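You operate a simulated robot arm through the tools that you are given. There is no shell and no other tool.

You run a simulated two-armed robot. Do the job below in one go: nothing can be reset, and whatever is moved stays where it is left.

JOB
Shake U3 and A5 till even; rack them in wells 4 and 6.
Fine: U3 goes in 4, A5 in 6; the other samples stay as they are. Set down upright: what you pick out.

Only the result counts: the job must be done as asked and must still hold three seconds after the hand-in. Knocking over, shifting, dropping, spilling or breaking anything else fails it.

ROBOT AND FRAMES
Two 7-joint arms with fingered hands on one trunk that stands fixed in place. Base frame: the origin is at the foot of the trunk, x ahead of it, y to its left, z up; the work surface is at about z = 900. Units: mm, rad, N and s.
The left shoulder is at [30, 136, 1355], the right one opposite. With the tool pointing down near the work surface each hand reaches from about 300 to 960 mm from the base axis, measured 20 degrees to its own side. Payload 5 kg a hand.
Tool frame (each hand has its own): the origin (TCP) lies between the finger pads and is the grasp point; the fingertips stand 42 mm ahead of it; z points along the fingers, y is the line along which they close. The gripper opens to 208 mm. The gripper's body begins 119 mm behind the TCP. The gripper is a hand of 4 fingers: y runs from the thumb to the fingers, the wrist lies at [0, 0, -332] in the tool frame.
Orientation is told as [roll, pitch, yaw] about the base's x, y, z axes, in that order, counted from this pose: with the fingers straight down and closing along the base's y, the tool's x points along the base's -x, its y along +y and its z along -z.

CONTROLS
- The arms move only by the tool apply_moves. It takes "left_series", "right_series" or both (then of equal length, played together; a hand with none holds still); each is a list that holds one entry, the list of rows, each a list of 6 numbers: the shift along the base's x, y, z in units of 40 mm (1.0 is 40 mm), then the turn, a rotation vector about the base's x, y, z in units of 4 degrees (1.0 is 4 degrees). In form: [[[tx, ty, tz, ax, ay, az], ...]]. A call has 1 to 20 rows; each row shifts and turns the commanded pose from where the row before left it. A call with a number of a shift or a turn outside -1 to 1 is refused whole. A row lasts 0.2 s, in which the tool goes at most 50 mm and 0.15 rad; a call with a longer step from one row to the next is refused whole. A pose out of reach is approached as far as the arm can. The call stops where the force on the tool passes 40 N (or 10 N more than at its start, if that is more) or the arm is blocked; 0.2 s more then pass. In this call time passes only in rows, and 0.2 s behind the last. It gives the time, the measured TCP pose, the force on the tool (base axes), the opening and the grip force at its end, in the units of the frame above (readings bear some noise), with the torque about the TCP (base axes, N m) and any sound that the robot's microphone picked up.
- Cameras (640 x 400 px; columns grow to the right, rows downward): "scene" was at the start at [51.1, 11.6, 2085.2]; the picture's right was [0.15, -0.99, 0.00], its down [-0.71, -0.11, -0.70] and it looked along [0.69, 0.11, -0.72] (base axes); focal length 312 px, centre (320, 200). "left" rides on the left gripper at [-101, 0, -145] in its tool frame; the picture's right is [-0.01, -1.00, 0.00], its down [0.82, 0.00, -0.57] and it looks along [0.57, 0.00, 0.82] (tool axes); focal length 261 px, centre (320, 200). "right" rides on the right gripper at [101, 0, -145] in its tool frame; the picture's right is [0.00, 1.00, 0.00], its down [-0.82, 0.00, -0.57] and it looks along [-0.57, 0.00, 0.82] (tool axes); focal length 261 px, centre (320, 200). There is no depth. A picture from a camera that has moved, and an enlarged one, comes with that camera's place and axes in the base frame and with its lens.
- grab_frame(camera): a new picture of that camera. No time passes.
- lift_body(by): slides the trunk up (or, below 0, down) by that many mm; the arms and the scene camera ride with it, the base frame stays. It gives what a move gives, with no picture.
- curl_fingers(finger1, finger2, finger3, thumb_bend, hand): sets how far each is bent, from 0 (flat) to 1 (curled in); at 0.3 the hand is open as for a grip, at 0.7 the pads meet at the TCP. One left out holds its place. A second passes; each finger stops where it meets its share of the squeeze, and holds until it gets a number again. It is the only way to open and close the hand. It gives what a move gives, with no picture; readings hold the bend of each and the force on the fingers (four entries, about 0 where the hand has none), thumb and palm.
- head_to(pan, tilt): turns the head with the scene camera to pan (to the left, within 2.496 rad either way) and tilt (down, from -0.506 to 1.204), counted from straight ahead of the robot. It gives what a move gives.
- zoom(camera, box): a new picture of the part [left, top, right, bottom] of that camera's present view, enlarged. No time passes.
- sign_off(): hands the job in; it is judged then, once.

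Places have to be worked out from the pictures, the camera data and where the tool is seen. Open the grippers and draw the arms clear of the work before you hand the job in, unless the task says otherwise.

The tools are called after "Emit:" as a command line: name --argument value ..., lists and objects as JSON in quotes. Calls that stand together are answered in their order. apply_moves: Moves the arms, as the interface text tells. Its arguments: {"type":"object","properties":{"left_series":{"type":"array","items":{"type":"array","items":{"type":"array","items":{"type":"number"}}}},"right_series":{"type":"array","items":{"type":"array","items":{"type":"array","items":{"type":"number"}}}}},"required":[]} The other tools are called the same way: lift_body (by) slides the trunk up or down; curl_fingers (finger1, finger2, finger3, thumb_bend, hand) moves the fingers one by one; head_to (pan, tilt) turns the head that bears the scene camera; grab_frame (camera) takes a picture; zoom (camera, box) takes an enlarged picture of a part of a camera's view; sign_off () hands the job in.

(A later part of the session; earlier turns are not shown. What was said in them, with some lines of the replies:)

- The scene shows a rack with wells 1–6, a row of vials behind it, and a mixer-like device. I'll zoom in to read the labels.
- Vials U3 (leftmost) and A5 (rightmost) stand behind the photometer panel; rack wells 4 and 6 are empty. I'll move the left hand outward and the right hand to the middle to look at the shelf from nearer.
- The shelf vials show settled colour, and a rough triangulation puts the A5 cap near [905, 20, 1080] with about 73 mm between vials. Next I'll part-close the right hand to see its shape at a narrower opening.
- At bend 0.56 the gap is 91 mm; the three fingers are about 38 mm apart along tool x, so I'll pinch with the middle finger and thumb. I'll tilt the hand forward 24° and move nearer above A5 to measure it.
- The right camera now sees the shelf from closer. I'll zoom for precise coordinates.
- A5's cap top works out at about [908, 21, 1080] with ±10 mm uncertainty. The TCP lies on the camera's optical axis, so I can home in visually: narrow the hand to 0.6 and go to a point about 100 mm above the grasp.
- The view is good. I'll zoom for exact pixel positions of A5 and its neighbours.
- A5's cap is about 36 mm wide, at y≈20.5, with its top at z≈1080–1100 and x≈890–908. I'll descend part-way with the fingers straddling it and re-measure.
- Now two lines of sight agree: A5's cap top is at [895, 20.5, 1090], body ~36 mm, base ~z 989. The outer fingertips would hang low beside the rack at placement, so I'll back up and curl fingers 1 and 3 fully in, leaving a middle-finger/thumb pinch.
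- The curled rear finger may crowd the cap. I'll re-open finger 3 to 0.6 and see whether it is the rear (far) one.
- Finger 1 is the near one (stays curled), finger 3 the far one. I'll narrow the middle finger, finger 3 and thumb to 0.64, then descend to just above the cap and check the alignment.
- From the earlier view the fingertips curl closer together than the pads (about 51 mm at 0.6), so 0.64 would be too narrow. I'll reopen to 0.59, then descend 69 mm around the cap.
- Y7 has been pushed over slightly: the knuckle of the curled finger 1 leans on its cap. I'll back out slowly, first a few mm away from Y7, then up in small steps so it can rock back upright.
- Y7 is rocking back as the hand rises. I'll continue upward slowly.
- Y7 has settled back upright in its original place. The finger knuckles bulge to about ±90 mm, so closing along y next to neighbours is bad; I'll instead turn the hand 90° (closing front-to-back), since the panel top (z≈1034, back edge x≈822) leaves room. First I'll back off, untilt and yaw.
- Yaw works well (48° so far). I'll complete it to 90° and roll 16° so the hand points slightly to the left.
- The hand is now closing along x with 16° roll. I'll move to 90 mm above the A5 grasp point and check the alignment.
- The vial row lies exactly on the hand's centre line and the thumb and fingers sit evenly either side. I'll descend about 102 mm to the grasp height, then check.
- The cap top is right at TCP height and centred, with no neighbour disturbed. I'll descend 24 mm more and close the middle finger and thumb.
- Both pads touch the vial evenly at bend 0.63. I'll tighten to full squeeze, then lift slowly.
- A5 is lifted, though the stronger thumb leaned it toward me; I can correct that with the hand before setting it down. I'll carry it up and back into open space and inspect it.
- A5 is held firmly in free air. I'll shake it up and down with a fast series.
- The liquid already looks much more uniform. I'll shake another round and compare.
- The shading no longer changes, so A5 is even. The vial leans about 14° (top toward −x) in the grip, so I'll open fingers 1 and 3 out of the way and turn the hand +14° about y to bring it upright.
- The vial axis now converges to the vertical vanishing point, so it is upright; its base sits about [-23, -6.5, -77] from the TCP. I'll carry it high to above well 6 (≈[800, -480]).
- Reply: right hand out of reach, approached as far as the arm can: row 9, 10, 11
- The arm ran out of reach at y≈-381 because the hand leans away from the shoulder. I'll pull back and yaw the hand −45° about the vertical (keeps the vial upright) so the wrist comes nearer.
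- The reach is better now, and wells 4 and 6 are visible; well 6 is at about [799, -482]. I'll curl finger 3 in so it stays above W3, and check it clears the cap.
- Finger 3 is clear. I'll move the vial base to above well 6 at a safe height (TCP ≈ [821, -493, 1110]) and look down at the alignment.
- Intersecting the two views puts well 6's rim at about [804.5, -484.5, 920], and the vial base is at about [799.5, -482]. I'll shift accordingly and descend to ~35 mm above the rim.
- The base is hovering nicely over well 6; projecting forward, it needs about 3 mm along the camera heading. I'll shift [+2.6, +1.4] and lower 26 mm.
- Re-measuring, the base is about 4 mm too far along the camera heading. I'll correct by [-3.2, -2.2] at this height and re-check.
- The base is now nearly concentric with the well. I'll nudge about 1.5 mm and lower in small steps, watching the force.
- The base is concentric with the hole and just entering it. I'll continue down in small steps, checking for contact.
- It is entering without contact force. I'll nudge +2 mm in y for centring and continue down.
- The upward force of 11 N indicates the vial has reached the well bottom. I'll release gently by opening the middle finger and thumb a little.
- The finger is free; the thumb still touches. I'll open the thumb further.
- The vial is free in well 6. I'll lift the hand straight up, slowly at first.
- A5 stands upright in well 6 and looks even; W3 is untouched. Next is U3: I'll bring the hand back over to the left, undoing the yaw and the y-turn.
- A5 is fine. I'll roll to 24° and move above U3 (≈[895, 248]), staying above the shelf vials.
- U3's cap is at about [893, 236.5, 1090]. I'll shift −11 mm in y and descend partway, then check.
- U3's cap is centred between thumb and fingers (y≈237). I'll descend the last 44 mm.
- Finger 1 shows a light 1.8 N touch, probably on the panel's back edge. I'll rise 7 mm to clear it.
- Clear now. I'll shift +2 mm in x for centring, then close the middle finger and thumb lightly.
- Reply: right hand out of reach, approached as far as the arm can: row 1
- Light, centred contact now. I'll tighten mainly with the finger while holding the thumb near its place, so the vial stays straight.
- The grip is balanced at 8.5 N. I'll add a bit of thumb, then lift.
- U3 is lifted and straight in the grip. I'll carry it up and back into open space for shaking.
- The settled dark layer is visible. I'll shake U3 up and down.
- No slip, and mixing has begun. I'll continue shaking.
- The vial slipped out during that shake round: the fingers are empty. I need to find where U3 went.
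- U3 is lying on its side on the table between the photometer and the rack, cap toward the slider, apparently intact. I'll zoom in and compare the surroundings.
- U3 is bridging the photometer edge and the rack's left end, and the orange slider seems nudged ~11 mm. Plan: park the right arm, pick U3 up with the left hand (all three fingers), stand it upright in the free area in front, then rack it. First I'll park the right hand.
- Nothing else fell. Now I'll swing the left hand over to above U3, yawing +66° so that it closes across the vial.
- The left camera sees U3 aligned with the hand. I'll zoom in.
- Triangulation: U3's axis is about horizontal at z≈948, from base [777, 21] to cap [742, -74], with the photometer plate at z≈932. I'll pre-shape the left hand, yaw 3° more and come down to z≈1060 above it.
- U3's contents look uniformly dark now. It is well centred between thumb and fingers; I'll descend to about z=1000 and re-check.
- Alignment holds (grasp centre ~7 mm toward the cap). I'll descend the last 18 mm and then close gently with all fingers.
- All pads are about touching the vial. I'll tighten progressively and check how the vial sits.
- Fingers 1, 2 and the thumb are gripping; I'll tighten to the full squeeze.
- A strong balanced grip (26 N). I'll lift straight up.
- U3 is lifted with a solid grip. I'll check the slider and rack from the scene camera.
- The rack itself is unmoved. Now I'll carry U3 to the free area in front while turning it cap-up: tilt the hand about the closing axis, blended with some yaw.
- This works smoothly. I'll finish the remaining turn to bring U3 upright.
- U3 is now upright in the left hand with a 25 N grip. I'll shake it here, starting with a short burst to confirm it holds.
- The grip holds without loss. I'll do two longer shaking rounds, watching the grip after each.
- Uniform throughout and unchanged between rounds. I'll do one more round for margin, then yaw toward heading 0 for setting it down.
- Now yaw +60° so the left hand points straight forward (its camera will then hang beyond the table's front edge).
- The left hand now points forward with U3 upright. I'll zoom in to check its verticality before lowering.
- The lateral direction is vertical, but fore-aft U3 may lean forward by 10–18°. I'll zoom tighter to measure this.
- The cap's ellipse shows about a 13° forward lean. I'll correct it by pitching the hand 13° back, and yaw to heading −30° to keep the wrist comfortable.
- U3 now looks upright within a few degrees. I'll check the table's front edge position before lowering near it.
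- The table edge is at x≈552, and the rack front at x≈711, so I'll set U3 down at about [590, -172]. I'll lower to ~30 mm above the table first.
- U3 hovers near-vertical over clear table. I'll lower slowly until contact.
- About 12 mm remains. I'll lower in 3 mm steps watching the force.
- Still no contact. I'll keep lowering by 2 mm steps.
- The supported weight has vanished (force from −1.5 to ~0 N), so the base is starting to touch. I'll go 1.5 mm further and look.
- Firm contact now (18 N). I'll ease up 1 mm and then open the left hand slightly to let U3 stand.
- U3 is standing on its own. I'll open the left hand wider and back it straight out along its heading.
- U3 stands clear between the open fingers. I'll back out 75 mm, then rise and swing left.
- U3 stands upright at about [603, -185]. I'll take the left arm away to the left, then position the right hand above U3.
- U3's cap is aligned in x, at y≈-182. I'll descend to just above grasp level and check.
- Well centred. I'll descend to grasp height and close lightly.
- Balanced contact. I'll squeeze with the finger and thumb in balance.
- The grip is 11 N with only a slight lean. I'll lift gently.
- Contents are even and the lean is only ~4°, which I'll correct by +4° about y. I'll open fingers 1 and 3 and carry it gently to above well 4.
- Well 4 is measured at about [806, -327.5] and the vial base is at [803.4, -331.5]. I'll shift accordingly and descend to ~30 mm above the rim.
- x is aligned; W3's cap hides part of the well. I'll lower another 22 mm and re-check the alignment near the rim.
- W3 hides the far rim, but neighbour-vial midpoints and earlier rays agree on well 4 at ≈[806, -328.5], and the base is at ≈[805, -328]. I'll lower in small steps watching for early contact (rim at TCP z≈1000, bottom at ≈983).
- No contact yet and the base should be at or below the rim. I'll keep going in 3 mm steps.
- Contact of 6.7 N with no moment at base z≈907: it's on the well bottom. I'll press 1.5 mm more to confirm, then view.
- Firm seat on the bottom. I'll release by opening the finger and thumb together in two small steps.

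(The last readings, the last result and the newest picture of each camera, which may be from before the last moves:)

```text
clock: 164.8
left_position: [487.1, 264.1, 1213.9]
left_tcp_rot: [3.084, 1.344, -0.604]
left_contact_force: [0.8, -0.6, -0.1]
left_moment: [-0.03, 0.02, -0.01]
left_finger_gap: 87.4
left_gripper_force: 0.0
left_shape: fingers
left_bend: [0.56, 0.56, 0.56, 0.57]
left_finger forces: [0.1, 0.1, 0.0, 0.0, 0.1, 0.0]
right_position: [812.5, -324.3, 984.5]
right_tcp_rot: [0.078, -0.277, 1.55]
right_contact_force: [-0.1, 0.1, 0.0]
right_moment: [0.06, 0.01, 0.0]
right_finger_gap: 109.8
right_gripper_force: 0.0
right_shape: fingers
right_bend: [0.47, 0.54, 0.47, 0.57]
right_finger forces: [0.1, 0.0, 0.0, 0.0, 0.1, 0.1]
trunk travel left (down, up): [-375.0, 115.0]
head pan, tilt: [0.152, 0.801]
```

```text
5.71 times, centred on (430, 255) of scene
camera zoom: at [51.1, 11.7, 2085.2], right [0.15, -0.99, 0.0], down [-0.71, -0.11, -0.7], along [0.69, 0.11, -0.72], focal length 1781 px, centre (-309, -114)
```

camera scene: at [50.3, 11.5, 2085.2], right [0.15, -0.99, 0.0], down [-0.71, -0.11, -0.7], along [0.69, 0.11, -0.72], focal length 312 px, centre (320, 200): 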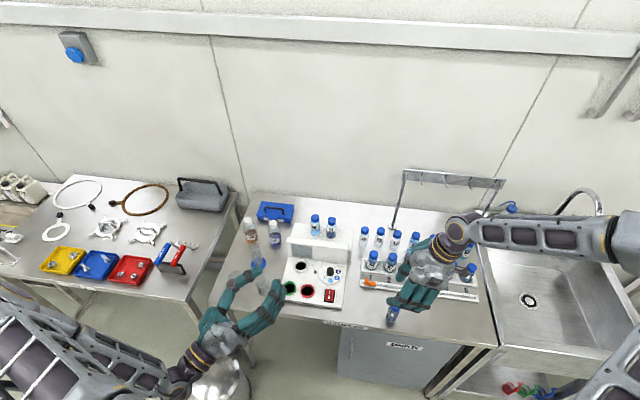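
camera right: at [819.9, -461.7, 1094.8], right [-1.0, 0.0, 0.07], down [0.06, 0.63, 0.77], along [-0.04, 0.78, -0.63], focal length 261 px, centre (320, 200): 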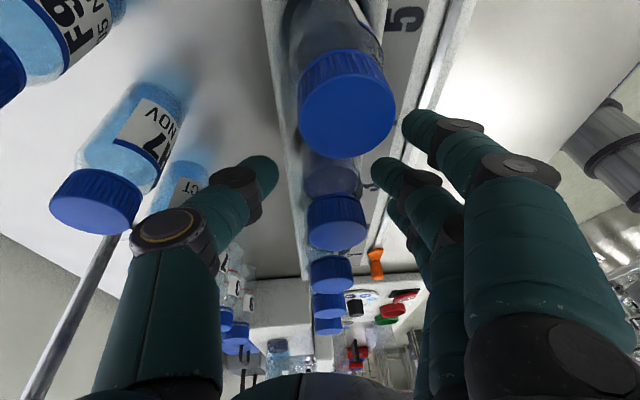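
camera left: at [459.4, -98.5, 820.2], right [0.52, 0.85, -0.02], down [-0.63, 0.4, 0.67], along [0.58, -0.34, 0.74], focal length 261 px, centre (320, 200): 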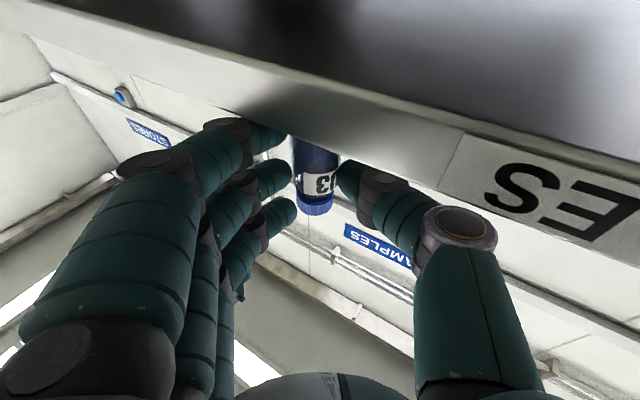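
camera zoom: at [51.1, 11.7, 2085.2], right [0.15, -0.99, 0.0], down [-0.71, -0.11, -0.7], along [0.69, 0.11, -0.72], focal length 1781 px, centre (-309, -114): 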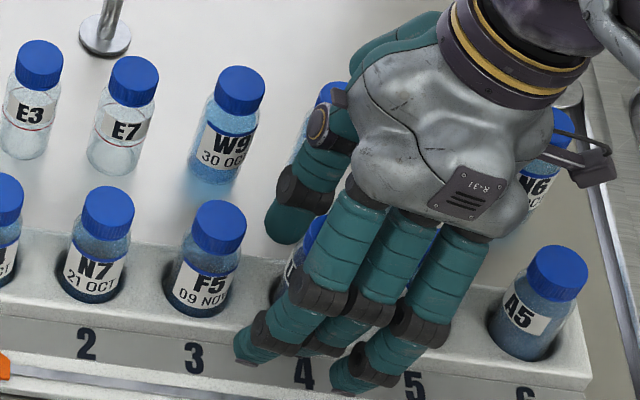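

U3 is free in well 4. I'll lift the hand straight up, slowly at first.

Emit:
apply_moves --right_series '[[[0, 0, 0.15, 0, 0, 0], [0, 0, 0.2, 0, 0, 0], [0, 0, 0.3, 0, 0, 0], [0, 0, 0.5, 0, 0, 0], [0, 0, 0.6, 0, 0, 0], [0, 0, 0.8, 0, 0, 0], [0, 0, 0.8, 0, 0, 0], [0, 0, 0.8, 0, 0, 0], [-0.6, -0.3, 0.5, 0, 0, 0], [-0.8, -0.4, 0.3, 0, 0, 0], [-0.8, -0.4, 0.2, 0, 0, 0], [-0.8, -0.4, 0.2, 0, 0, 0], [-0.8, -0.4, 0.2, 0, 0, 0], [0, 0, 0, 0, 0, 0]]]'

Emit:
grab_frame --camera "scene"

Emit:
zoom --camera "scene" --box '[340, 200, 500, 300]'

Emit:
zoom --camera "scene" --box '[220, 190, 380, 320]'

```text
clock: 167.8
left_position: [488.3, 265.4, 1212.2]
left_tcp_rot: [3.082, 1.344, -0.607]
left_contact_force: [0.1, 1.0, 0.0]
left_moment: [-0.02, -0.05, -0.03]
left_finger_gap: 87.5
left_gripper_force: 0.0
left_shape: fingers
left_bend: [0.56, 0.56, 0.56, 0.57]
left_finger forces: [0.1, 0.0, 0.0, 0.0, 0.1, 0.0]
right_position: [657.6, -400.9, 1205.6]
right_tcp_rot: [0.076, -0.278, 1.552]
right_contact_force: [1.3, -0.3, -0.3]
right_moment: [-0.11, 0.12, 0.04]
right_finger_gap: 109.8
right_gripper_force: 0.2
right_shape: fingers
right_bend: [0.47, 0.54, 0.47, 0.57]
right_finger forces: [0.0, 0.0, 0.0, 0.1, 0.0, 0.0]
trunk travel left (down, up): [-375.0, 115.0]
head pan, tilt: [0.152, 0.801]
```

```text
taken
camera scene: at [52.7, 12.3, 2085.1], right [0.15, -0.99, 0.0], down [-0.71, -0.11, -0.7], along [0.69, 0.11, -0.72], focal length 312 px, centre (320, 200)
```

scene: 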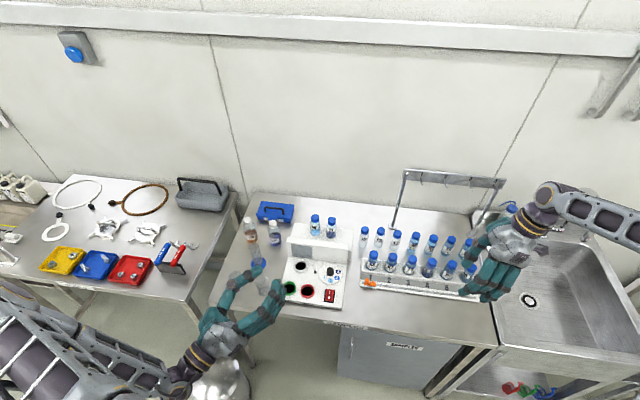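

```text
4.00 times, centred on (420, 250) of scene
camera zoom: at [52.7, 12.3, 2085.1], right [0.15, -0.99, 0.0], down [-0.71, -0.11, -0.7], along [0.69, 0.11, -0.72], focal length 1246 px, centre (-80, 0)
```

zoom: 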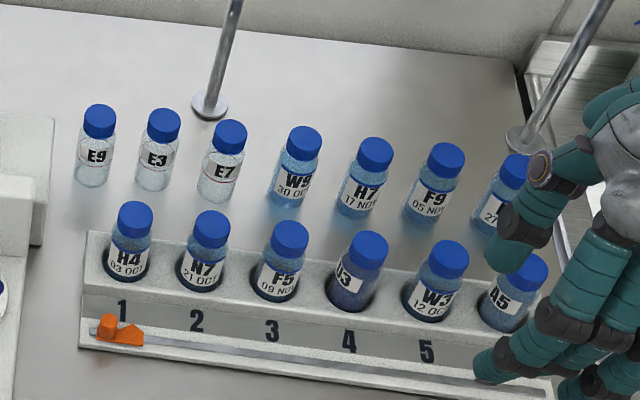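

```text
3.08 times, centred on (300, 255) of scene
camera zoom: at [52.7, 12.3, 2085.1], right [0.15, -0.99, 0.0], down [-0.71, -0.11, -0.7], along [0.69, 0.11, -0.72], focal length 959 px, centre (382, 31)
```

zoom: 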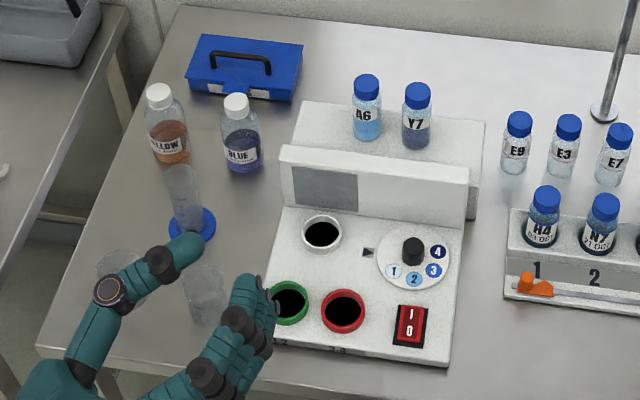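

Both vials are racked: U3 in 4, A5 in 6, all others unmoved. The only remaining trace of the drop is the orange slider, about 11 mm off its starting place; I'll look at it closely with the right camera after turning that hand to a suitable pose.

Emit:
apply_moves --right_series '[[[0, 0.2, 0.3, 0, -0.55, 0], [0, 0.2, 0.3, 0, -0.5, 0], [0, 0.3, 0.3, -1, 0, 0], [0, 0.3, 0.3, -1, 0, 0], [0, 0.3, 0, -1, 0, 0], [0, 0.3, 0, -1, 0, 0], [0, 0.3, 0, 0, 0, -1], [0, 0.3, 0, 0, 0, -1], [0, 0.3, 0, 0, 0, -1], [0, 0.3, 0, 0, 0, -1], [0, 0.3, 0, 0, 0, -1], [0, 0.3, 0, 0, 0, -1], [0, 0.3, 0, 0, 0, -1], [0, 0.3, 0, 0, 0, -1], [0, 0.3, 0, 0, 0, -1], [0, 0.3, 0, 0, 0, -1], [0, 0.3, 0, 0, 0, -1], [0, 0.3, 0, 0, 0, -1]]]'

Emit:
apply_moves --right_series '[[[0, 0.3, 0, 0, 0, -1], [0, 0.3, 0, 0, 0, -1], [0, 0.3, 0, 0, 0, -1], [0, 0.3, 0, 0, 0, -1], [0, 0.3, 0, 0, 0, -1], [0, 0.3, 0, 0, 0, -1], [0, 0.3, 0, 0, 0, -1], [0, 0.3, 0, 0, 0, -1], [0, 0.3, 0, 0, 0, -1], [0, 0.3, 0, 0, 0, -1], [0, 0, 0, 0, 0, -0.5], [0, 0, 0, 0, 0, 0]]]'

Emit:
grab_frame --camera "right"

Emit:
grab_frame --camera "scene"

```text
clock: 171.6
left_position: [486.9, 265.6, 1212.6]
left_tcp_rot: [3.082, 1.344, -0.605]
left_contact_force: [0.4, 0.2, 0.0]
left_moment: [0.0, 0.04, -0.01]
left_finger_gap: 87.4
left_gripper_force: 0.0
left_shape: fingers
left_bend: [0.56, 0.56, 0.56, 0.57]
left_finger forces: [0.1, 0.1, 0.0, 0.0, 0.0, 0.0]
right_position: [662.2, -191.7, 1254.3]
right_tcp_rot: [-0.001, -0.001, 0.734]
right_contact_force: [0.5, 0.3, 0.1]
right_moment: [-0.04, 0.0, 0.0]
right_finger_gap: 109.6
right_gripper_force: 0.0
right_shape: fingers
right_bend: [0.47, 0.54, 0.47, 0.57]
right_finger forces: [0.0, 0.0, 0.0, 0.1, 0.0, 0.1]
trunk travel left (down, up): [-375.0, 115.0]
head pan, tilt: [0.152, 0.801]
```

```text
clock: 174.2
left_position: [487.6, 264.7, 1211.9]
left_tcp_rot: [3.085, 1.343, -0.602]
left_contact_force: [-0.2, -0.3, 0.3]
left_moment: [-0.04, 0.0, 0.01]
left_finger_gap: 87.5
left_gripper_force: 0.0
left_shape: fingers
left_bend: [0.56, 0.56, 0.56, 0.57]
left_finger forces: [0.0, 0.1, 0.0, 0.0, 0.0, 0.1]
right_position: [659.0, -71.8, 1254.9]
right_tcp_rot: [0.001, 0.0, 0.001]
right_contact_force: [0.1, 1.2, -0.3]
right_moment: [-0.07, -0.01, 0.06]
right_finger_gap: 109.8
right_gripper_force: 0.0
right_shape: fingers
right_bend: [0.47, 0.54, 0.47, 0.57]
right_finger forces: [0.0, 0.0, 0.1, 0.0, 0.0, 0.0]
trunk travel left (down, up): [-375.0, 115.0]
head pan, tilt: [0.152, 0.801]
```

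```text
taken
camera right: at [559.5, -72.2, 1397.7], right [0.0, 1.0, 0.0], down [0.82, 0.0, 0.57], along [0.57, 0.0, -0.82], focal length 261 px, centre (320, 200)
```

right: 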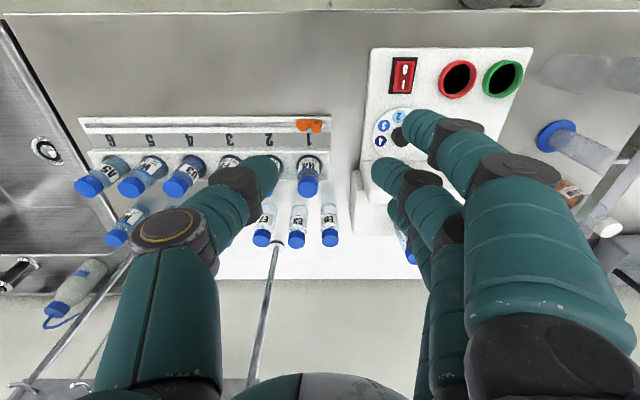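

```text
taken
camera scene: at [51.1, 12.0, 2085.2], right [0.15, -0.99, 0.0], down [-0.71, -0.11, -0.7], along [0.69, 0.11, -0.72], focal length 312 px, centre (320, 200)
```

scene: 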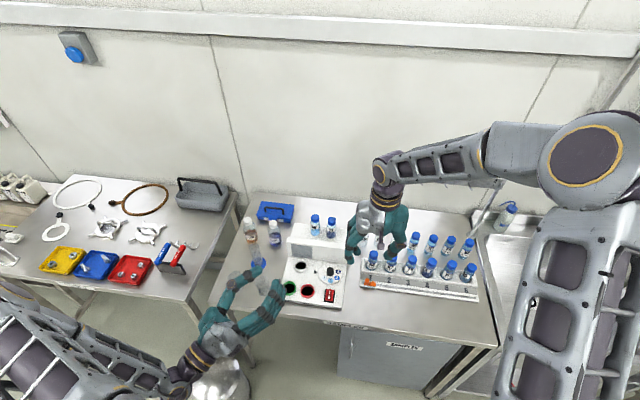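

Emit:
zoom --camera "right" --box '[270, 100, 350, 170]'

Emit:
zoom --camera "scene" --box '[355, 260, 405, 300]'

```text
5.71 times, centred on (310, 135) of right
camera zoom: at [559.5, -72.2, 1397.7], right [0.0, 1.0, 0.0], down [0.82, 0.0, 0.57], along [0.57, 0.0, -0.82], focal length 1489 px, centre (377, 571)
```

zoom: 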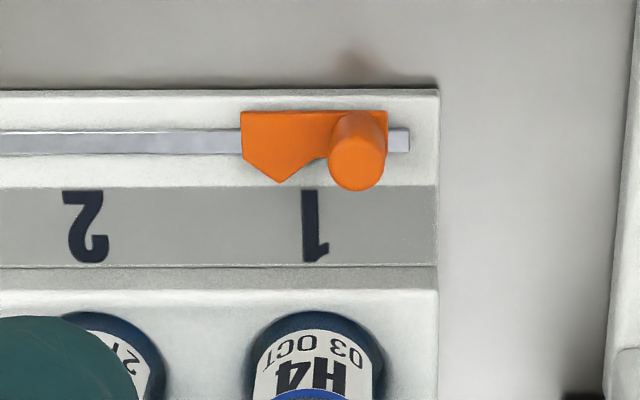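

```text
10.00 times, centred on (380, 280) of scene
camera zoom: at [51.1, 12.0, 2085.2], right [0.15, -0.99, 0.0], down [-0.71, -0.11, -0.7], along [0.69, 0.11, -0.72], focal length 3116 px, centre (-280, -600)
```

zoom: 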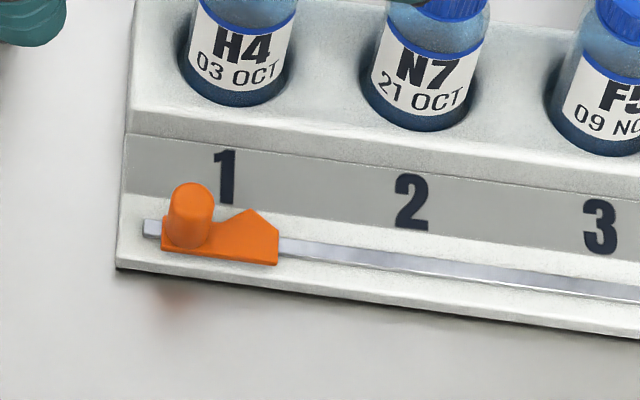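

The slider's knob is at about [720, -78.5], ~11 mm from its original spot where the pointer marked "1". I'll restore it gently: curl the fingers away and use the thumb tip as a probe on the knob's right side.

Emit:
curl_fingers --hand "right" --finger1 1.0 --finger2 1.0 --finger3 1.0 --thumb_bend 0.57

Emit:
apply_moves --right_series '[[[0.5, 0.05, -0.6, 0, 0, 0], [0.5, 0.05, -0.8, 0, 0, 0], [0.5, 0.05, -0.8, 0, 0, 0], [0, 0, -0.8, 0, 0, 0], [0, 0, -0.8, 0, 0, 0], [0, 0, 0, 0, 0, 0]]]'

Emit:
grab_frame --camera "right"

Emit:
zoom --camera "right" --box '[200, 80, 380, 260]'

Emit:
zoom --camera "scene" --box '[330, 220, 430, 310]'

```text
clock: 175.2
left_position: [486.6, 265.2, 1211.6]
left_tcp_rot: [3.085, 1.342, -0.602]
left_contact_force: [-0.4, -0.2, 0.2]
left_moment: [0.03, 0.01, 0.02]
left_finger_gap: 87.3
left_gripper_force: 0.0
left_shape: fingers
left_bend: [0.56, 0.56, 0.56, 0.57]
left_finger forces: [0.1, 0.1, 0.1, 0.0, 0.1, 0.1]
right_position: [660.5, -72.6, 1253.2]
right_tcp_rot: [0.001, -0.001, 0.001]
right_contact_force: [-0.5, 0.2, 0.5]
right_moment: [0.02, -0.01, -0.01]
right_finger_gap: 79.4
right_gripper_force: 0.1
right_shape: fingers
right_bend: [1.0, 1.0, 1.0, 0.56]
right_finger forces: [0.0, 0.0, 0.0, 0.1, 0.0, 0.0]
trunk travel left (down, up): [-375.0, 115.0]
head pan, tilt: [0.152, 0.801]
```

```text
clock: 176.6
left_position: [485.2, 264.7, 1212.6]
left_tcp_rot: [3.086, 1.344, -0.601]
left_contact_force: [-0.2, -0.5, -0.3]
left_moment: [0.02, 0.02, 0.04]
left_finger_gap: 87.3
left_gripper_force: 0.0
left_shape: fingers
left_bend: [0.56, 0.56, 0.56, 0.57]
left_finger forces: [0.0, 0.0, 0.0, 0.1, 0.0, 0.1]
right_position: [719.6, -66.5, 1099.5]
right_tcp_rot: [0.0, 0.0, 0.001]
right_contact_force: [0.5, -0.4, 0.0]
right_moment: [0.01, -0.05, 0.01]
right_finger_gap: 79.8
right_gripper_force: 0.0
right_shape: fingers
right_bend: [1.0, 1.0, 1.0, 0.56]
right_finger forces: [0.0, 0.1, 0.1, 0.0, 0.0, 0.0]
trunk travel left (down, up): [-375.0, 115.0]
head pan, tilt: [0.152, 0.801]
```

```text
taken
camera right: at [618.9, -66.5, 1244.1], right [0.0, 1.0, 0.0], down [0.82, 0.0, 0.57], along [0.57, 0.0, -0.82], focal length 261 px, centre (320, 200)
```

right: 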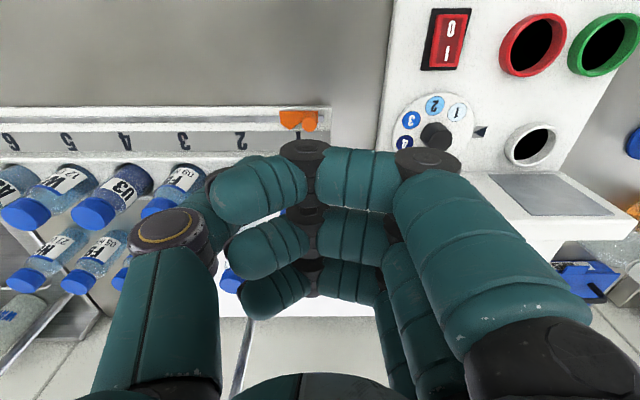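

```text
2.22 times, centred on (290, 170) of right
camera zoom: at [618.9, -66.5, 1244.1], right [0.0, 1.0, 0.0], down [0.82, 0.0, 0.57], along [0.57, 0.0, -0.82], focal length 579 px, centre (387, 267)
```

zoom: 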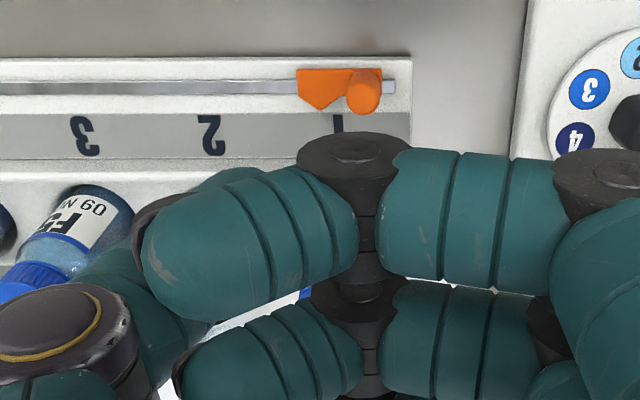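

```text
4.44 times, centred on (380, 265) of scene
camera zoom: at [50.2, 11.8, 2085.3], right [0.15, -0.99, 0.0], down [-0.71, -0.11, -0.7], along [0.69, 0.11, -0.72], focal length 1385 px, centre (53, -89)
```

zoom: 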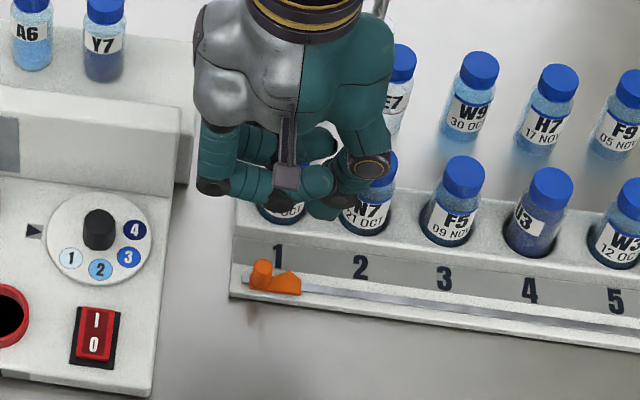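

The probe is above and to the right of the knob. I'll lower to about z=982, watching the force.

Emit:
apply_moves --right_series '[[[0, 0, -0.8, 0, 0, 0], [0, 0, -0.8, 0, 0, 0], [0, 0, -0.8, 0, 0, 0], [0, 0, -0.3, 0, 0, 0], [0, 0, -0.2, 0, 0, 0], [0, 0, 0, 0, 0, 0]]]'

Emit:
grab_frame --camera "right"

Emit:
zoom --camera "scene" --box '[350, 250, 410, 310]'

Emit:
grab_frame --camera "left"

```text
clock: 178.0
left_position: [487.0, 266.0, 1211.6]
left_tcp_rot: [3.083, 1.343, -0.603]
left_contact_force: [-0.1, 0.2, 1.2]
left_moment: [-0.04, -0.02, -0.02]
left_finger_gap: 87.4
left_gripper_force: 0.1
left_shape: fingers
left_bend: [0.56, 0.56, 0.56, 0.57]
left_finger forces: [0.0, 0.0, 0.0, 0.1, 0.0, 0.0]
right_position: [722.1, -64.9, 985.5]
right_tcp_rot: [0.0, -0.001, 0.002]
right_contact_force: [0.6, -0.5, -0.3]
right_moment: [-0.04, -0.02, 0.01]
right_finger_gap: 79.5
right_gripper_force: 0.2
right_shape: fingers
right_bend: [1.0, 1.0, 1.0, 0.56]
right_finger forces: [0.0, 0.0, 0.1, 0.0, 0.0, 0.0]
trunk travel left (down, up): [-375.0, 115.0]
head pan, tilt: [0.152, 0.801]
```

```text
taken
camera right: at [619.6, -65.5, 1129.2], right [0.0, 1.0, 0.0], down [0.82, 0.0, 0.57], along [0.57, 0.0, -0.82], focal length 261 px, centre (320, 200)
```

right: 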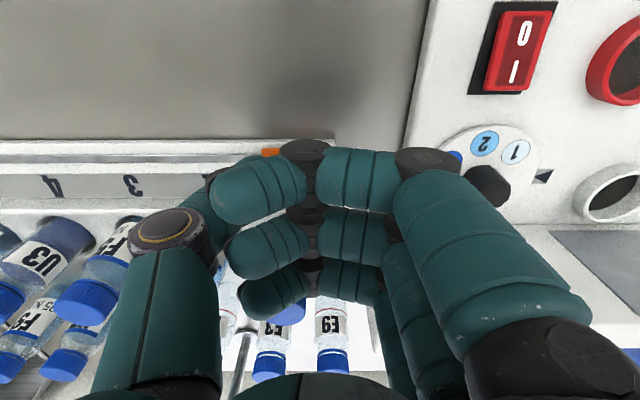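

```text
6.67 times, centred on (380, 280) of scene
camera zoom: at [50.9, 11.8, 2085.2], right [0.15, -0.99, 0.0], down [-0.71, -0.11, -0.7], along [0.69, 0.11, -0.72], focal length 2077 px, centre (-80, -333)
```

zoom: 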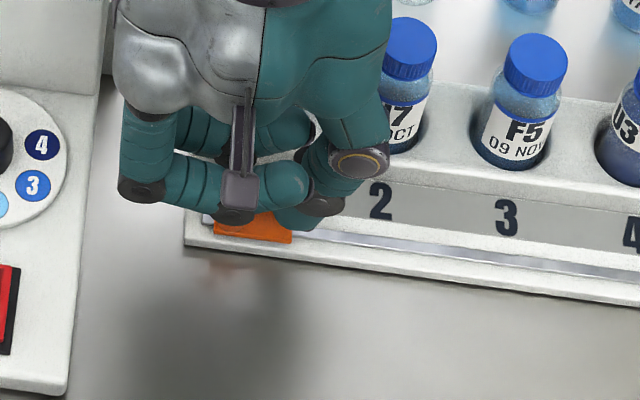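

```text
taken
camera left: at [384.7, 323.8, 1081.9], right [0.52, 0.85, -0.02], down [-0.63, 0.4, 0.67], along [0.58, -0.34, 0.74], focal length 261 px, centre (320, 200)
```

left: 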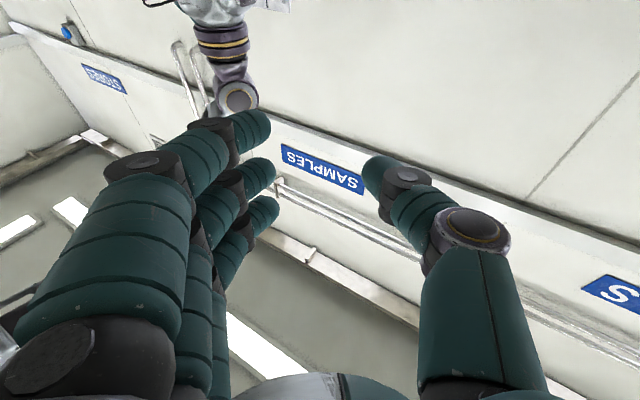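

The thumb tip is beside the knob with no contact. I'll nudge +y in small steps and watch the slider's left edge (now at column 213; the track end is at 203).

Emit:
apply_moves --right_series '[[[0, 0.1, 0, 0, 0, 0], [0, 0.1, 0, 0, 0, 0], [0, 0.1, 0, 0, 0, 0], [0, 0, 0, 0, 0, 0]]]'

Emit:
zoom --camera "scene" --box '[350, 250, 410, 310]'

```text
clock: 179.0
left_position: [487.1, 264.6, 1212.4]
left_tcp_rot: [3.083, 1.344, -0.601]
left_contact_force: [0.0, -0.6, 1.0]
left_moment: [-0.04, -0.01, 0.01]
left_finger_gap: 87.6
left_gripper_force: 0.1
left_shape: fingers
left_bend: [0.56, 0.56, 0.56, 0.57]
left_finger forces: [0.1, 0.1, 0.0, 0.0, 0.0, 0.0]
right_position: [720.9, -54.3, 985.7]
right_tcp_rot: [0.0, -0.002, 0.0]
right_contact_force: [-0.8, -0.8, 1.0]
right_moment: [0.05, 0.0, 0.03]
right_finger_gap: 79.6
right_gripper_force: 0.0
right_shape: fingers
right_bend: [1.0, 1.0, 1.0, 0.56]
right_finger forces: [0.0, 0.1, 0.0, 0.0, 0.0, 0.1]
trunk travel left (down, up): [-375.0, 115.0]
head pan, tilt: [0.152, 0.801]
```

```text
6.67 times, centred on (380, 280) of scene
camera zoom: at [51.1, 11.5, 2085.2], right [0.15, -0.99, 0.0], down [-0.71, -0.11, -0.7], along [0.69, 0.11, -0.72], focal length 2077 px, centre (-80, -333)
```

zoom: 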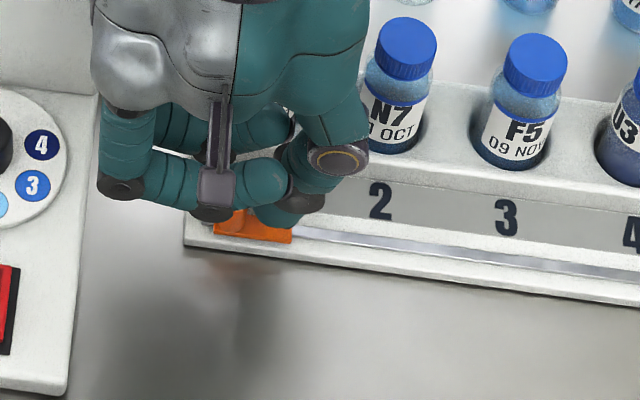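

No contact yet. I'll continue in 4 mm steps.

Emit:
apply_moves --right_series '[[[0, 0.1, 0, 0, 0, 0], [0, 0, 0, 0, 0, 0]]]'

Emit:
apply_moves --right_series '[[[0, 0.1, 0, 0, 0, 0], [0, 0, 0, 0, 0, 0]]]'

Emit:
zoom --camera "scene" --box '[350, 250, 410, 310]'

```text
clock: 179.6
left_position: [486.4, 265.0, 1212.6]
left_tcp_rot: [3.084, 1.344, -0.602]
left_contact_force: [-0.5, -0.8, 0.0]
left_moment: [0.01, -0.02, 0.02]
left_finger_gap: 87.5
left_gripper_force: 0.0
left_shape: fingers
left_bend: [0.56, 0.56, 0.56, 0.57]
left_finger forces: [0.0, 0.0, 0.0, 0.0, 0.0, 0.1]
right_position: [721.1, -51.0, 985.9]
right_tcp_rot: [0.0, 0.0, 0.002]
right_contact_force: [-0.3, -0.8, -0.2]
right_moment: [0.04, 0.0, -0.02]
right_finger_gap: 79.4
right_gripper_force: 0.1
right_shape: fingers
right_bend: [1.0, 1.0, 1.0, 0.56]
right_finger forces: [0.1, 0.0, 0.0, 0.0, 0.0, 0.0]
trunk travel left (down, up): [-375.0, 115.0]
head pan, tilt: [0.152, 0.801]
```

```text
clock: 180.2
left_position: [486.0, 265.3, 1213.2]
left_tcp_rot: [3.084, 1.345, -0.602]
left_contact_force: [0.2, -0.4, 0.6]
left_moment: [0.01, -0.02, 0.01]
left_finger_gap: 87.4
left_gripper_force: 0.1
left_shape: fingers
left_bend: [0.56, 0.56, 0.56, 0.57]
left_finger forces: [0.0, 0.0, 0.1, 0.1, 0.0, 0.0]
right_position: [720.0, -45.5, 986.3]
right_tcp_rot: [-0.002, 0.0, 0.001]
right_contact_force: [0.1, -0.5, -0.3]
right_moment: [0.0, 0.04, 0.01]
right_finger_gap: 79.2
right_gripper_force: 0.0
right_shape: fingers
right_bend: [1.0, 1.0, 1.0, 0.56]
right_finger forces: [0.1, 0.1, 0.0, 0.0, 0.0, 0.0]
trunk travel left (down, up): [-375.0, 115.0]
head pan, tilt: [0.152, 0.801]
```

```text
6.67 times, centred on (380, 280) of scene
camera zoom: at [51.1, 11.5, 2085.2], right [0.15, -0.99, 0.0], down [-0.71, -0.11, -0.7], along [0.69, 0.11, -0.72], focal length 2077 px, centre (-80, -333)
```

zoom: 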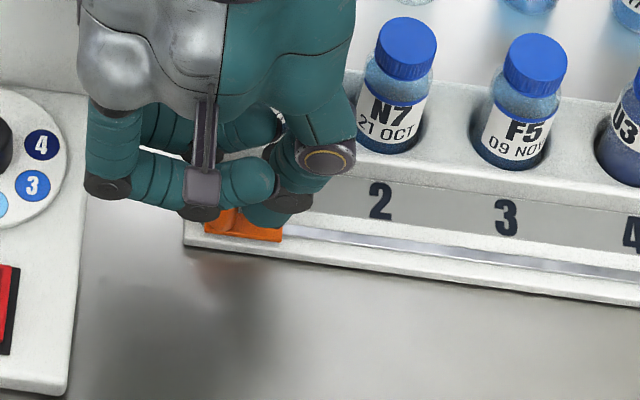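

The slider follows (now columns 203–282); the original was 196–275. I'll push about 4.5 mm more.

Emit:
apply_moves --right_series '[[[0, 0.09, 0, 0, 0, 0], [0, 0, 0, 0, 0, 0]]]'

Emit:
zoom --camera "scene" --box '[350, 250, 410, 310]'

```text
clock: 180.8
left_position: [487.1, 265.9, 1212.5]
left_tcp_rot: [3.083, 1.345, -0.6]
left_contact_force: [0.2, 0.0, -0.3]
left_moment: [-0.03, 0.01, 0.02]
left_finger_gap: 87.5
left_gripper_force: 0.0
left_shape: fingers
left_bend: [0.56, 0.56, 0.56, 0.57]
left_finger forces: [0.0, 0.1, 0.0, 0.0, 0.0, 0.0]
right_position: [719.7, -42.7, 986.3]
right_tcp_rot: [0.001, 0.0, 0.001]
right_contact_force: [-0.5, -1.2, 0.2]
right_moment: [0.02, 0.01, -0.01]
right_finger_gap: 79.6
right_gripper_force: 0.1
right_shape: fingers
right_bend: [1.0, 1.0, 1.0, 0.56]
right_finger forces: [0.1, 0.1, 0.0, 0.0, 0.0, 0.0]
trunk travel left (down, up): [-375.0, 115.0]
head pan, tilt: [0.152, 0.801]
```

```text
6.67 times, centred on (380, 280) of scene
camera zoom: at [51.2, 11.4, 2085.2], right [0.15, -0.99, 0.0], down [-0.71, -0.11, -0.7], along [0.69, 0.11, -0.72], focal length 2077 px, centre (-80, -333)
```

zoom: 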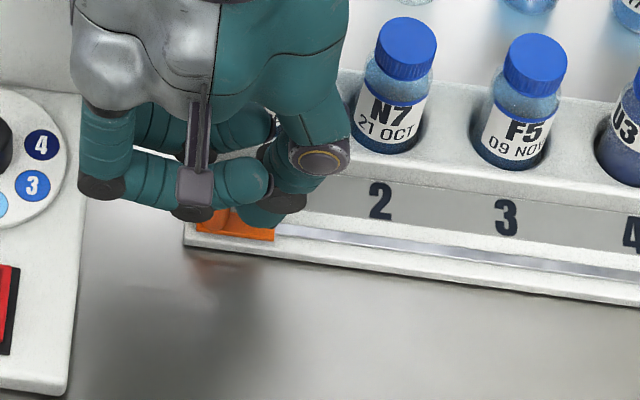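

The slider is back at columns 196–274, its original place. I'll back off to the right, rise, and retract.

Emit:
apply_moves --right_series '[[[0, -0.15, 0, 0, 0, 0], [0, -0.15, 0, 0, 0, 0], [0, 0, 0.5, 0, 0, 0], [0, 0, 0.8, 0, 0, 0], [0, 0, 0.8, 0, 0, 0], [0, 0, 0.8, 0, 0, 0], [-0.3, -0.5, 0.8, 0, 0, 0], [-0.3, -0.8, 0.6, 0, 0, 0], [-0.3, -0.8, 0.4, 0, 0, 0], [-0.3, -0.8, 0.4, 0, 0, 0], [-0.3, -0.8, 0, 0, 0, 0], [-0.3, -0.8, 0, 0, 0, 0], [-0.3, -0.8, 0, 0, 0, 0], [-0.3, -0.8, 0, 0, 0, 0], [-0.3, -0.8, 0, 0, 0, 0], [0, 0, 0, 0, 0, 0]]]'

Emit:
grab_frame --camera "scene"

Emit:
zoom --camera "scene" --box '[340, 200, 500, 300]'

```text
clock: 184.2
left_position: [487.6, 266.0, 1212.1]
left_tcp_rot: [3.081, 1.342, -0.607]
left_contact_force: [0.0, -0.2, -1.0]
left_moment: [0.0, -0.01, -0.03]
left_finger_gap: 87.4
left_gripper_force: 0.1
left_shape: fingers
left_bend: [0.56, 0.56, 0.56, 0.57]
left_finger forces: [0.0, 0.0, 0.1, 0.1, 0.0, 0.0]
right_position: [614.3, -332.6, 1192.0]
right_tcp_rot: [-0.001, 0.0, 0.001]
right_contact_force: [0.4, 0.4, 0.9]
right_moment: [-0.09, 0.03, 0.0]
right_finger_gap: 79.6
right_gripper_force: 0.1
right_shape: fingers
right_bend: [1.0, 1.0, 1.0, 0.56]
right_finger forces: [0.0, 0.1, 0.1, 0.0, 0.1, 0.1]
trunk travel left (down, up): [-375.0, 115.0]
head pan, tilt: [0.152, 0.801]
```

```text
taken
camera scene: at [51.9, 13.4, 2085.1], right [0.15, -0.99, 0.0], down [-0.71, -0.11, -0.7], along [0.69, 0.11, -0.72], focal length 312 px, centre (320, 200)
```

scene: 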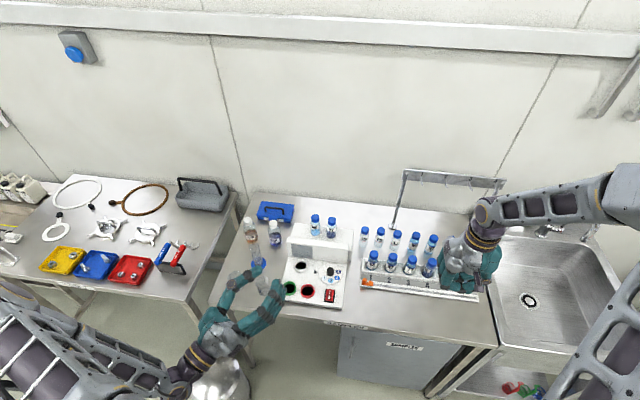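

```text
4.00 times, centred on (420, 250) of scene
camera zoom: at [51.9, 13.4, 2085.1], right [0.15, -0.99, 0.0], down [-0.71, -0.11, -0.7], along [0.69, 0.11, -0.72], focal length 1246 px, centre (-80, 0)
```

zoom: 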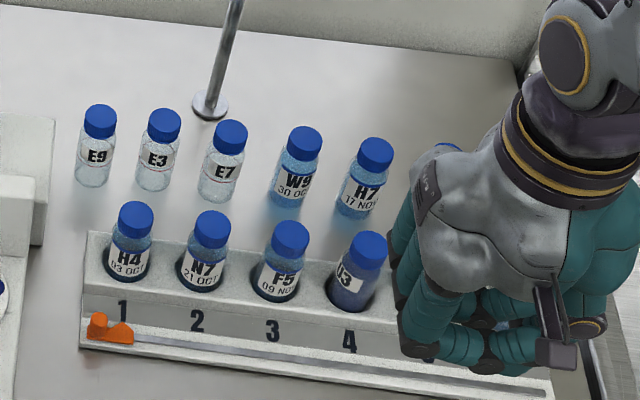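

The slider is back at its original position. I'll retract both arms clear of the work and open the hands.

Emit:
apply_moves --left_series '[[[-0.4, 0.6, 0.6, 0, 0, 0], [-0.4, 0.6, 0.6, 0, 0, 0], [-0.2, 0.6, 0.6, 0, 0, 0], [0, 0.6, 0.4, 0, 0, 0], [0, 0, 0, 0, 0, 0], [0, 0, 0, 0, 0, 0]]]' --right_series '[[[-0.3, -0.3, 0.8, 0, 0, 0], [-0.3, -0.3, 0.8, 0, 0, 0], [-0.3, -0.5, 0.8, 0, 0, 0], [-0.3, -0.5, 0.8, 0, 0, 0], [-0.3, -0.5, 0.3, 0, 0, 0], [0, 0, 0, 0, 0, 0]]]'

Emit:
curl_fingers --hand "right" --finger1 0.3 --finger2 0.3 --finger3 0.3 --thumb_bend 0.3

Emit:
curl_fingers --hand "left" --finger1 0.3 --finger2 0.3 --finger3 0.3 --thumb_bend 0.3

Emit:
grab_frame --camera "scene"

Emit:
zoom --camera "scene" --box '[340, 200, 500, 300]'

Emit:
zoom --camera "scene" --box '[220, 190, 380, 320]'

```text
clock: 185.6
left_position: [445.7, 361.6, 1302.9]
left_tcp_rot: [3.082, 1.344, -0.605]
left_contact_force: [-0.3, -1.5, 0.7]
left_moment: [-0.01, -0.01, -0.02]
left_finger_gap: 87.5
left_gripper_force: 0.0
left_shape: fingers
left_bend: [0.56, 0.56, 0.56, 0.57]
left_finger forces: [0.0, 0.0, 0.0, 0.0, 0.0, 0.0]
right_position: [551.5, -416.1, 1331.8]
right_tcp_rot: [0.0, 0.002, 0.002]
right_contact_force: [-0.1, -0.4, 0.2]
right_moment: [-0.02, 0.01, 0.02]
right_finger_gap: 79.6
right_gripper_force: 0.1
right_shape: fingers
right_bend: [1.0, 1.0, 1.0, 0.56]
right_finger forces: [0.1, 0.0, 0.0, 0.0, 0.1, 0.1]
trunk travel left (down, up): [-375.0, 115.0]
head pan, tilt: [0.152, 0.801]
```

```text
clock: 186.6
left_position: [446.3, 360.1, 1302.5]
left_tcp_rot: [3.084, 1.344, -0.603]
left_contact_force: [0.1, 1.0, 0.3]
left_moment: [0.0, -0.01, 0.04]
left_finger_gap: 87.5
left_gripper_force: 0.1
left_shape: fingers
left_bend: [0.56, 0.56, 0.56, 0.57]
left_finger forces: [0.1, 0.0, 0.0, 0.0, 0.0, 0.1]
right_position: [551.5, -417.3, 1332.4]
right_tcp_rot: [-0.001, 0.001, 0.0]
right_contact_force: [-0.2, -0.5, 0.4]
right_moment: [-0.02, 0.03, 0.01]
right_finger_gap: 223.2
right_gripper_force: 0.1
right_shape: fingers
right_bend: [0.3, 0.3, 0.3, 0.3]
right_finger forces: [0.0, 0.0, 0.1, 0.0, 0.1, 0.0]
trunk travel left (down, up): [-375.0, 115.0]
head pan, tilt: [0.152, 0.801]
```

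```text
clock: 187.6
left_position: [445.1, 360.0, 1302.4]
left_tcp_rot: [3.084, 1.345, -0.602]
left_contact_force: [-1.1, 0.1, -0.4]
left_moment: [-0.01, -0.02, 0.02]
left_finger_gap: 223.4
left_gripper_force: 0.1
left_shape: fingers
left_bend: [0.3, 0.3, 0.3, 0.3]
left_finger forces: [0.0, 0.0, 0.0, 0.0, 0.1, 0.0]
right_position: [550.7, -417.1, 1331.9]
right_tcp_rot: [0.0, -0.002, 0.001]
right_contact_force: [0.4, -0.1, -0.2]
right_moment: [0.01, -0.01, 0.0]
right_finger_gap: 223.3
right_gripper_force: 0.1
right_shape: fingers
right_bend: [0.3, 0.3, 0.3, 0.3]
right_finger forces: [0.0, 0.0, 0.1, 0.0, 0.0, 0.0]
trunk travel left (down, up): [-375.0, 115.0]
head pan, tilt: [0.152, 0.801]
```

```text
taken
camera scene: at [51.0, 11.7, 2085.2], right [0.15, -0.99, 0.0], down [-0.71, -0.11, -0.7], along [0.69, 0.11, -0.72], focal length 312 px, centre (320, 200)
```

scene: 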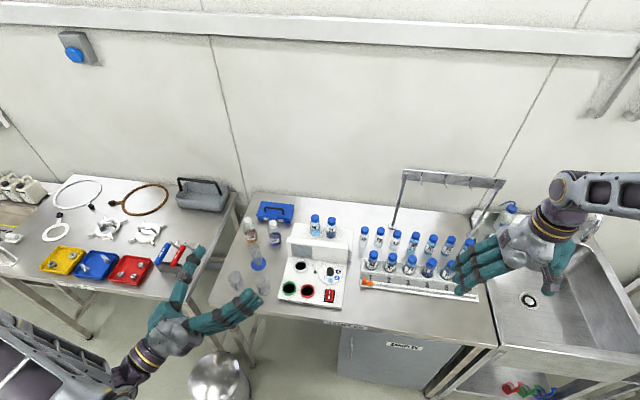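

```text
4.00 times, centred on (420, 250) of scene
camera zoom: at [51.0, 11.7, 2085.2], right [0.15, -0.99, 0.0], down [-0.71, -0.11, -0.7], along [0.69, 0.11, -0.72], focal length 1246 px, centre (-80, 0)
```

zoom: 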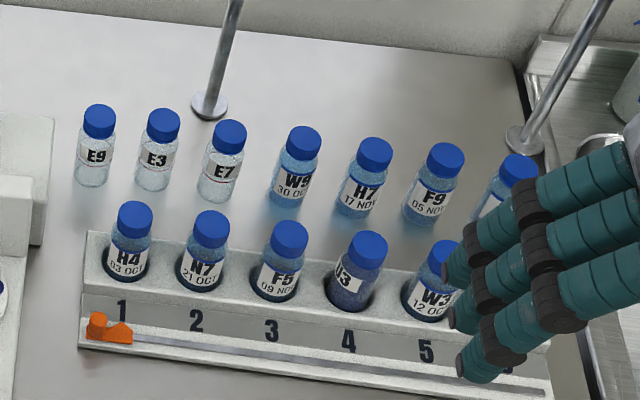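

```text
3.08 times, centred on (300, 255) of scene
camera zoom: at [51.0, 11.7, 2085.2], right [0.15, -0.99, 0.0], down [-0.71, -0.11, -0.7], along [0.69, 0.11, -0.72], focal length 959 px, centre (382, 31)
```

zoom: 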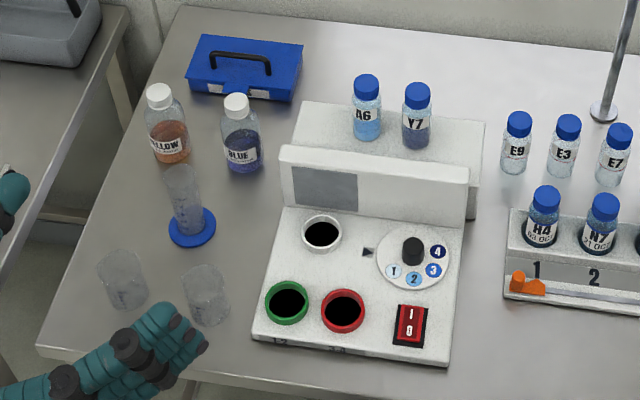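

Everything matches the initial layout. I'll move the right hand a bit further aside and take a last close look at both vials.

Emit:
apply_moves --right_series '[[[-0.4, -0.8, 0.2, 0, 0, 0], [-0.4, -0.8, 0.2, 0, 0, 0], [-0.4, -0.8, 0, 0, 0, 0], [0, 0, 0, 0, 0, 0]]]'

Emit:
zoom --camera "scene" --box '[415, 245, 485, 295]'

Emit:
zoom --camera "scene" --box '[340, 200, 500, 300]'

```text
clock: 188.6
left_position: [445.5, 360.8, 1301.4]
left_tcp_rot: [3.082, 1.344, -0.605]
left_contact_force: [0.0, -0.5, -0.4]
left_moment: [0.01, -0.02, -0.03]
left_finger_gap: 223.1
left_gripper_force: 0.1
left_shape: fingers
left_bend: [0.3, 0.3, 0.3, 0.3]
left_finger forces: [0.0, 0.1, 0.0, 0.1, 0.0, 0.0]
right_position: [504.3, -510.0, 1349.3]
right_tcp_rot: [0.0, -0.001, 0.001]
right_contact_force: [-0.2, 0.5, 0.5]
right_moment: [-0.07, 0.04, 0.04]
right_finger_gap: 223.6
right_gripper_force: 0.0
right_shape: fingers
right_bend: [0.3, 0.3, 0.3, 0.3]
right_finger forces: [0.0, 0.0, 0.0, 0.1, 0.1, 0.0]
trunk travel left (down, up): [-375.0, 115.0]
head pan, tilt: [0.152, 0.801]
```

```text
8.00 times, centred on (450, 270) of scene
camera zoom: at [51.4, 12.4, 2085.2], right [0.15, -0.99, 0.0], down [-0.71, -0.11, -0.7], along [0.69, 0.11, -0.72], focal length 2493 px, centre (-720, -360)
```

zoom: 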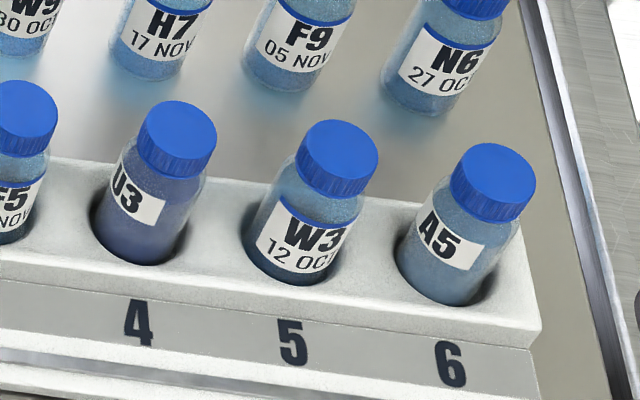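

```text
4.00 times, centred on (420, 250) of scene
camera zoom: at [51.4, 12.4, 2085.2], right [0.15, -0.99, 0.0], down [-0.71, -0.11, -0.7], along [0.69, 0.11, -0.72], focal length 1246 px, centre (-80, 0)
```

zoom: 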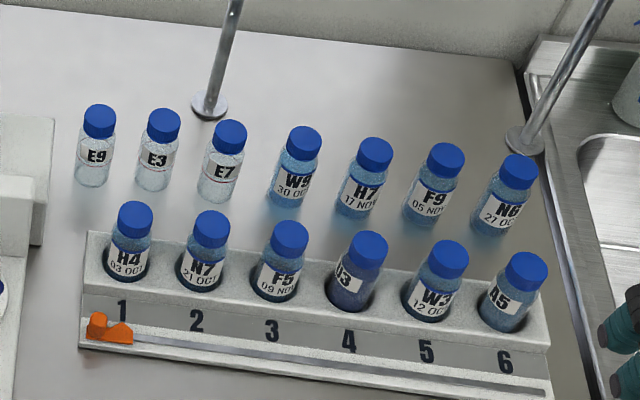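

U3 stands upright in well 4 and A5 in well 6. Both look evenly mixed, everything else is in its original place, and the hands are open and clear. I'm handing in.

Emit:
sign_off

```text
The job is handed in.
```

U3 is in well 4 and A5 is in well 6. Both stand upright and look evenly mixed in the last close-up, and I've handed the job in. It did not go cleanly, though:

- **U3 dropped:** it slipped from the right hand while I was shaking it and landed on its side between the photometer and the rack. It looked intact and I saw no spill. I picked it up with the left hand, shook it again, stood it on the table and racked it with the right hand.
- **Slider moved:** after the drop, the orange slider on the rack was about 11 mm out of place. I pushed it back, and it now matches its starting position in the pictures.
- **Y7 tipped:** on my first approach to A5, a knuckle leaned Y7 over. I backed off slowly and it settled upright in the same place.
- **Rack touched:** while picking U3 up, the left thumb pressed on something, probably the rack, with about 12 N. The rack did not appear to move.

In the final pictures, the other samples and the rest of the bench match the starting layout. The hands are open and clear of the work.
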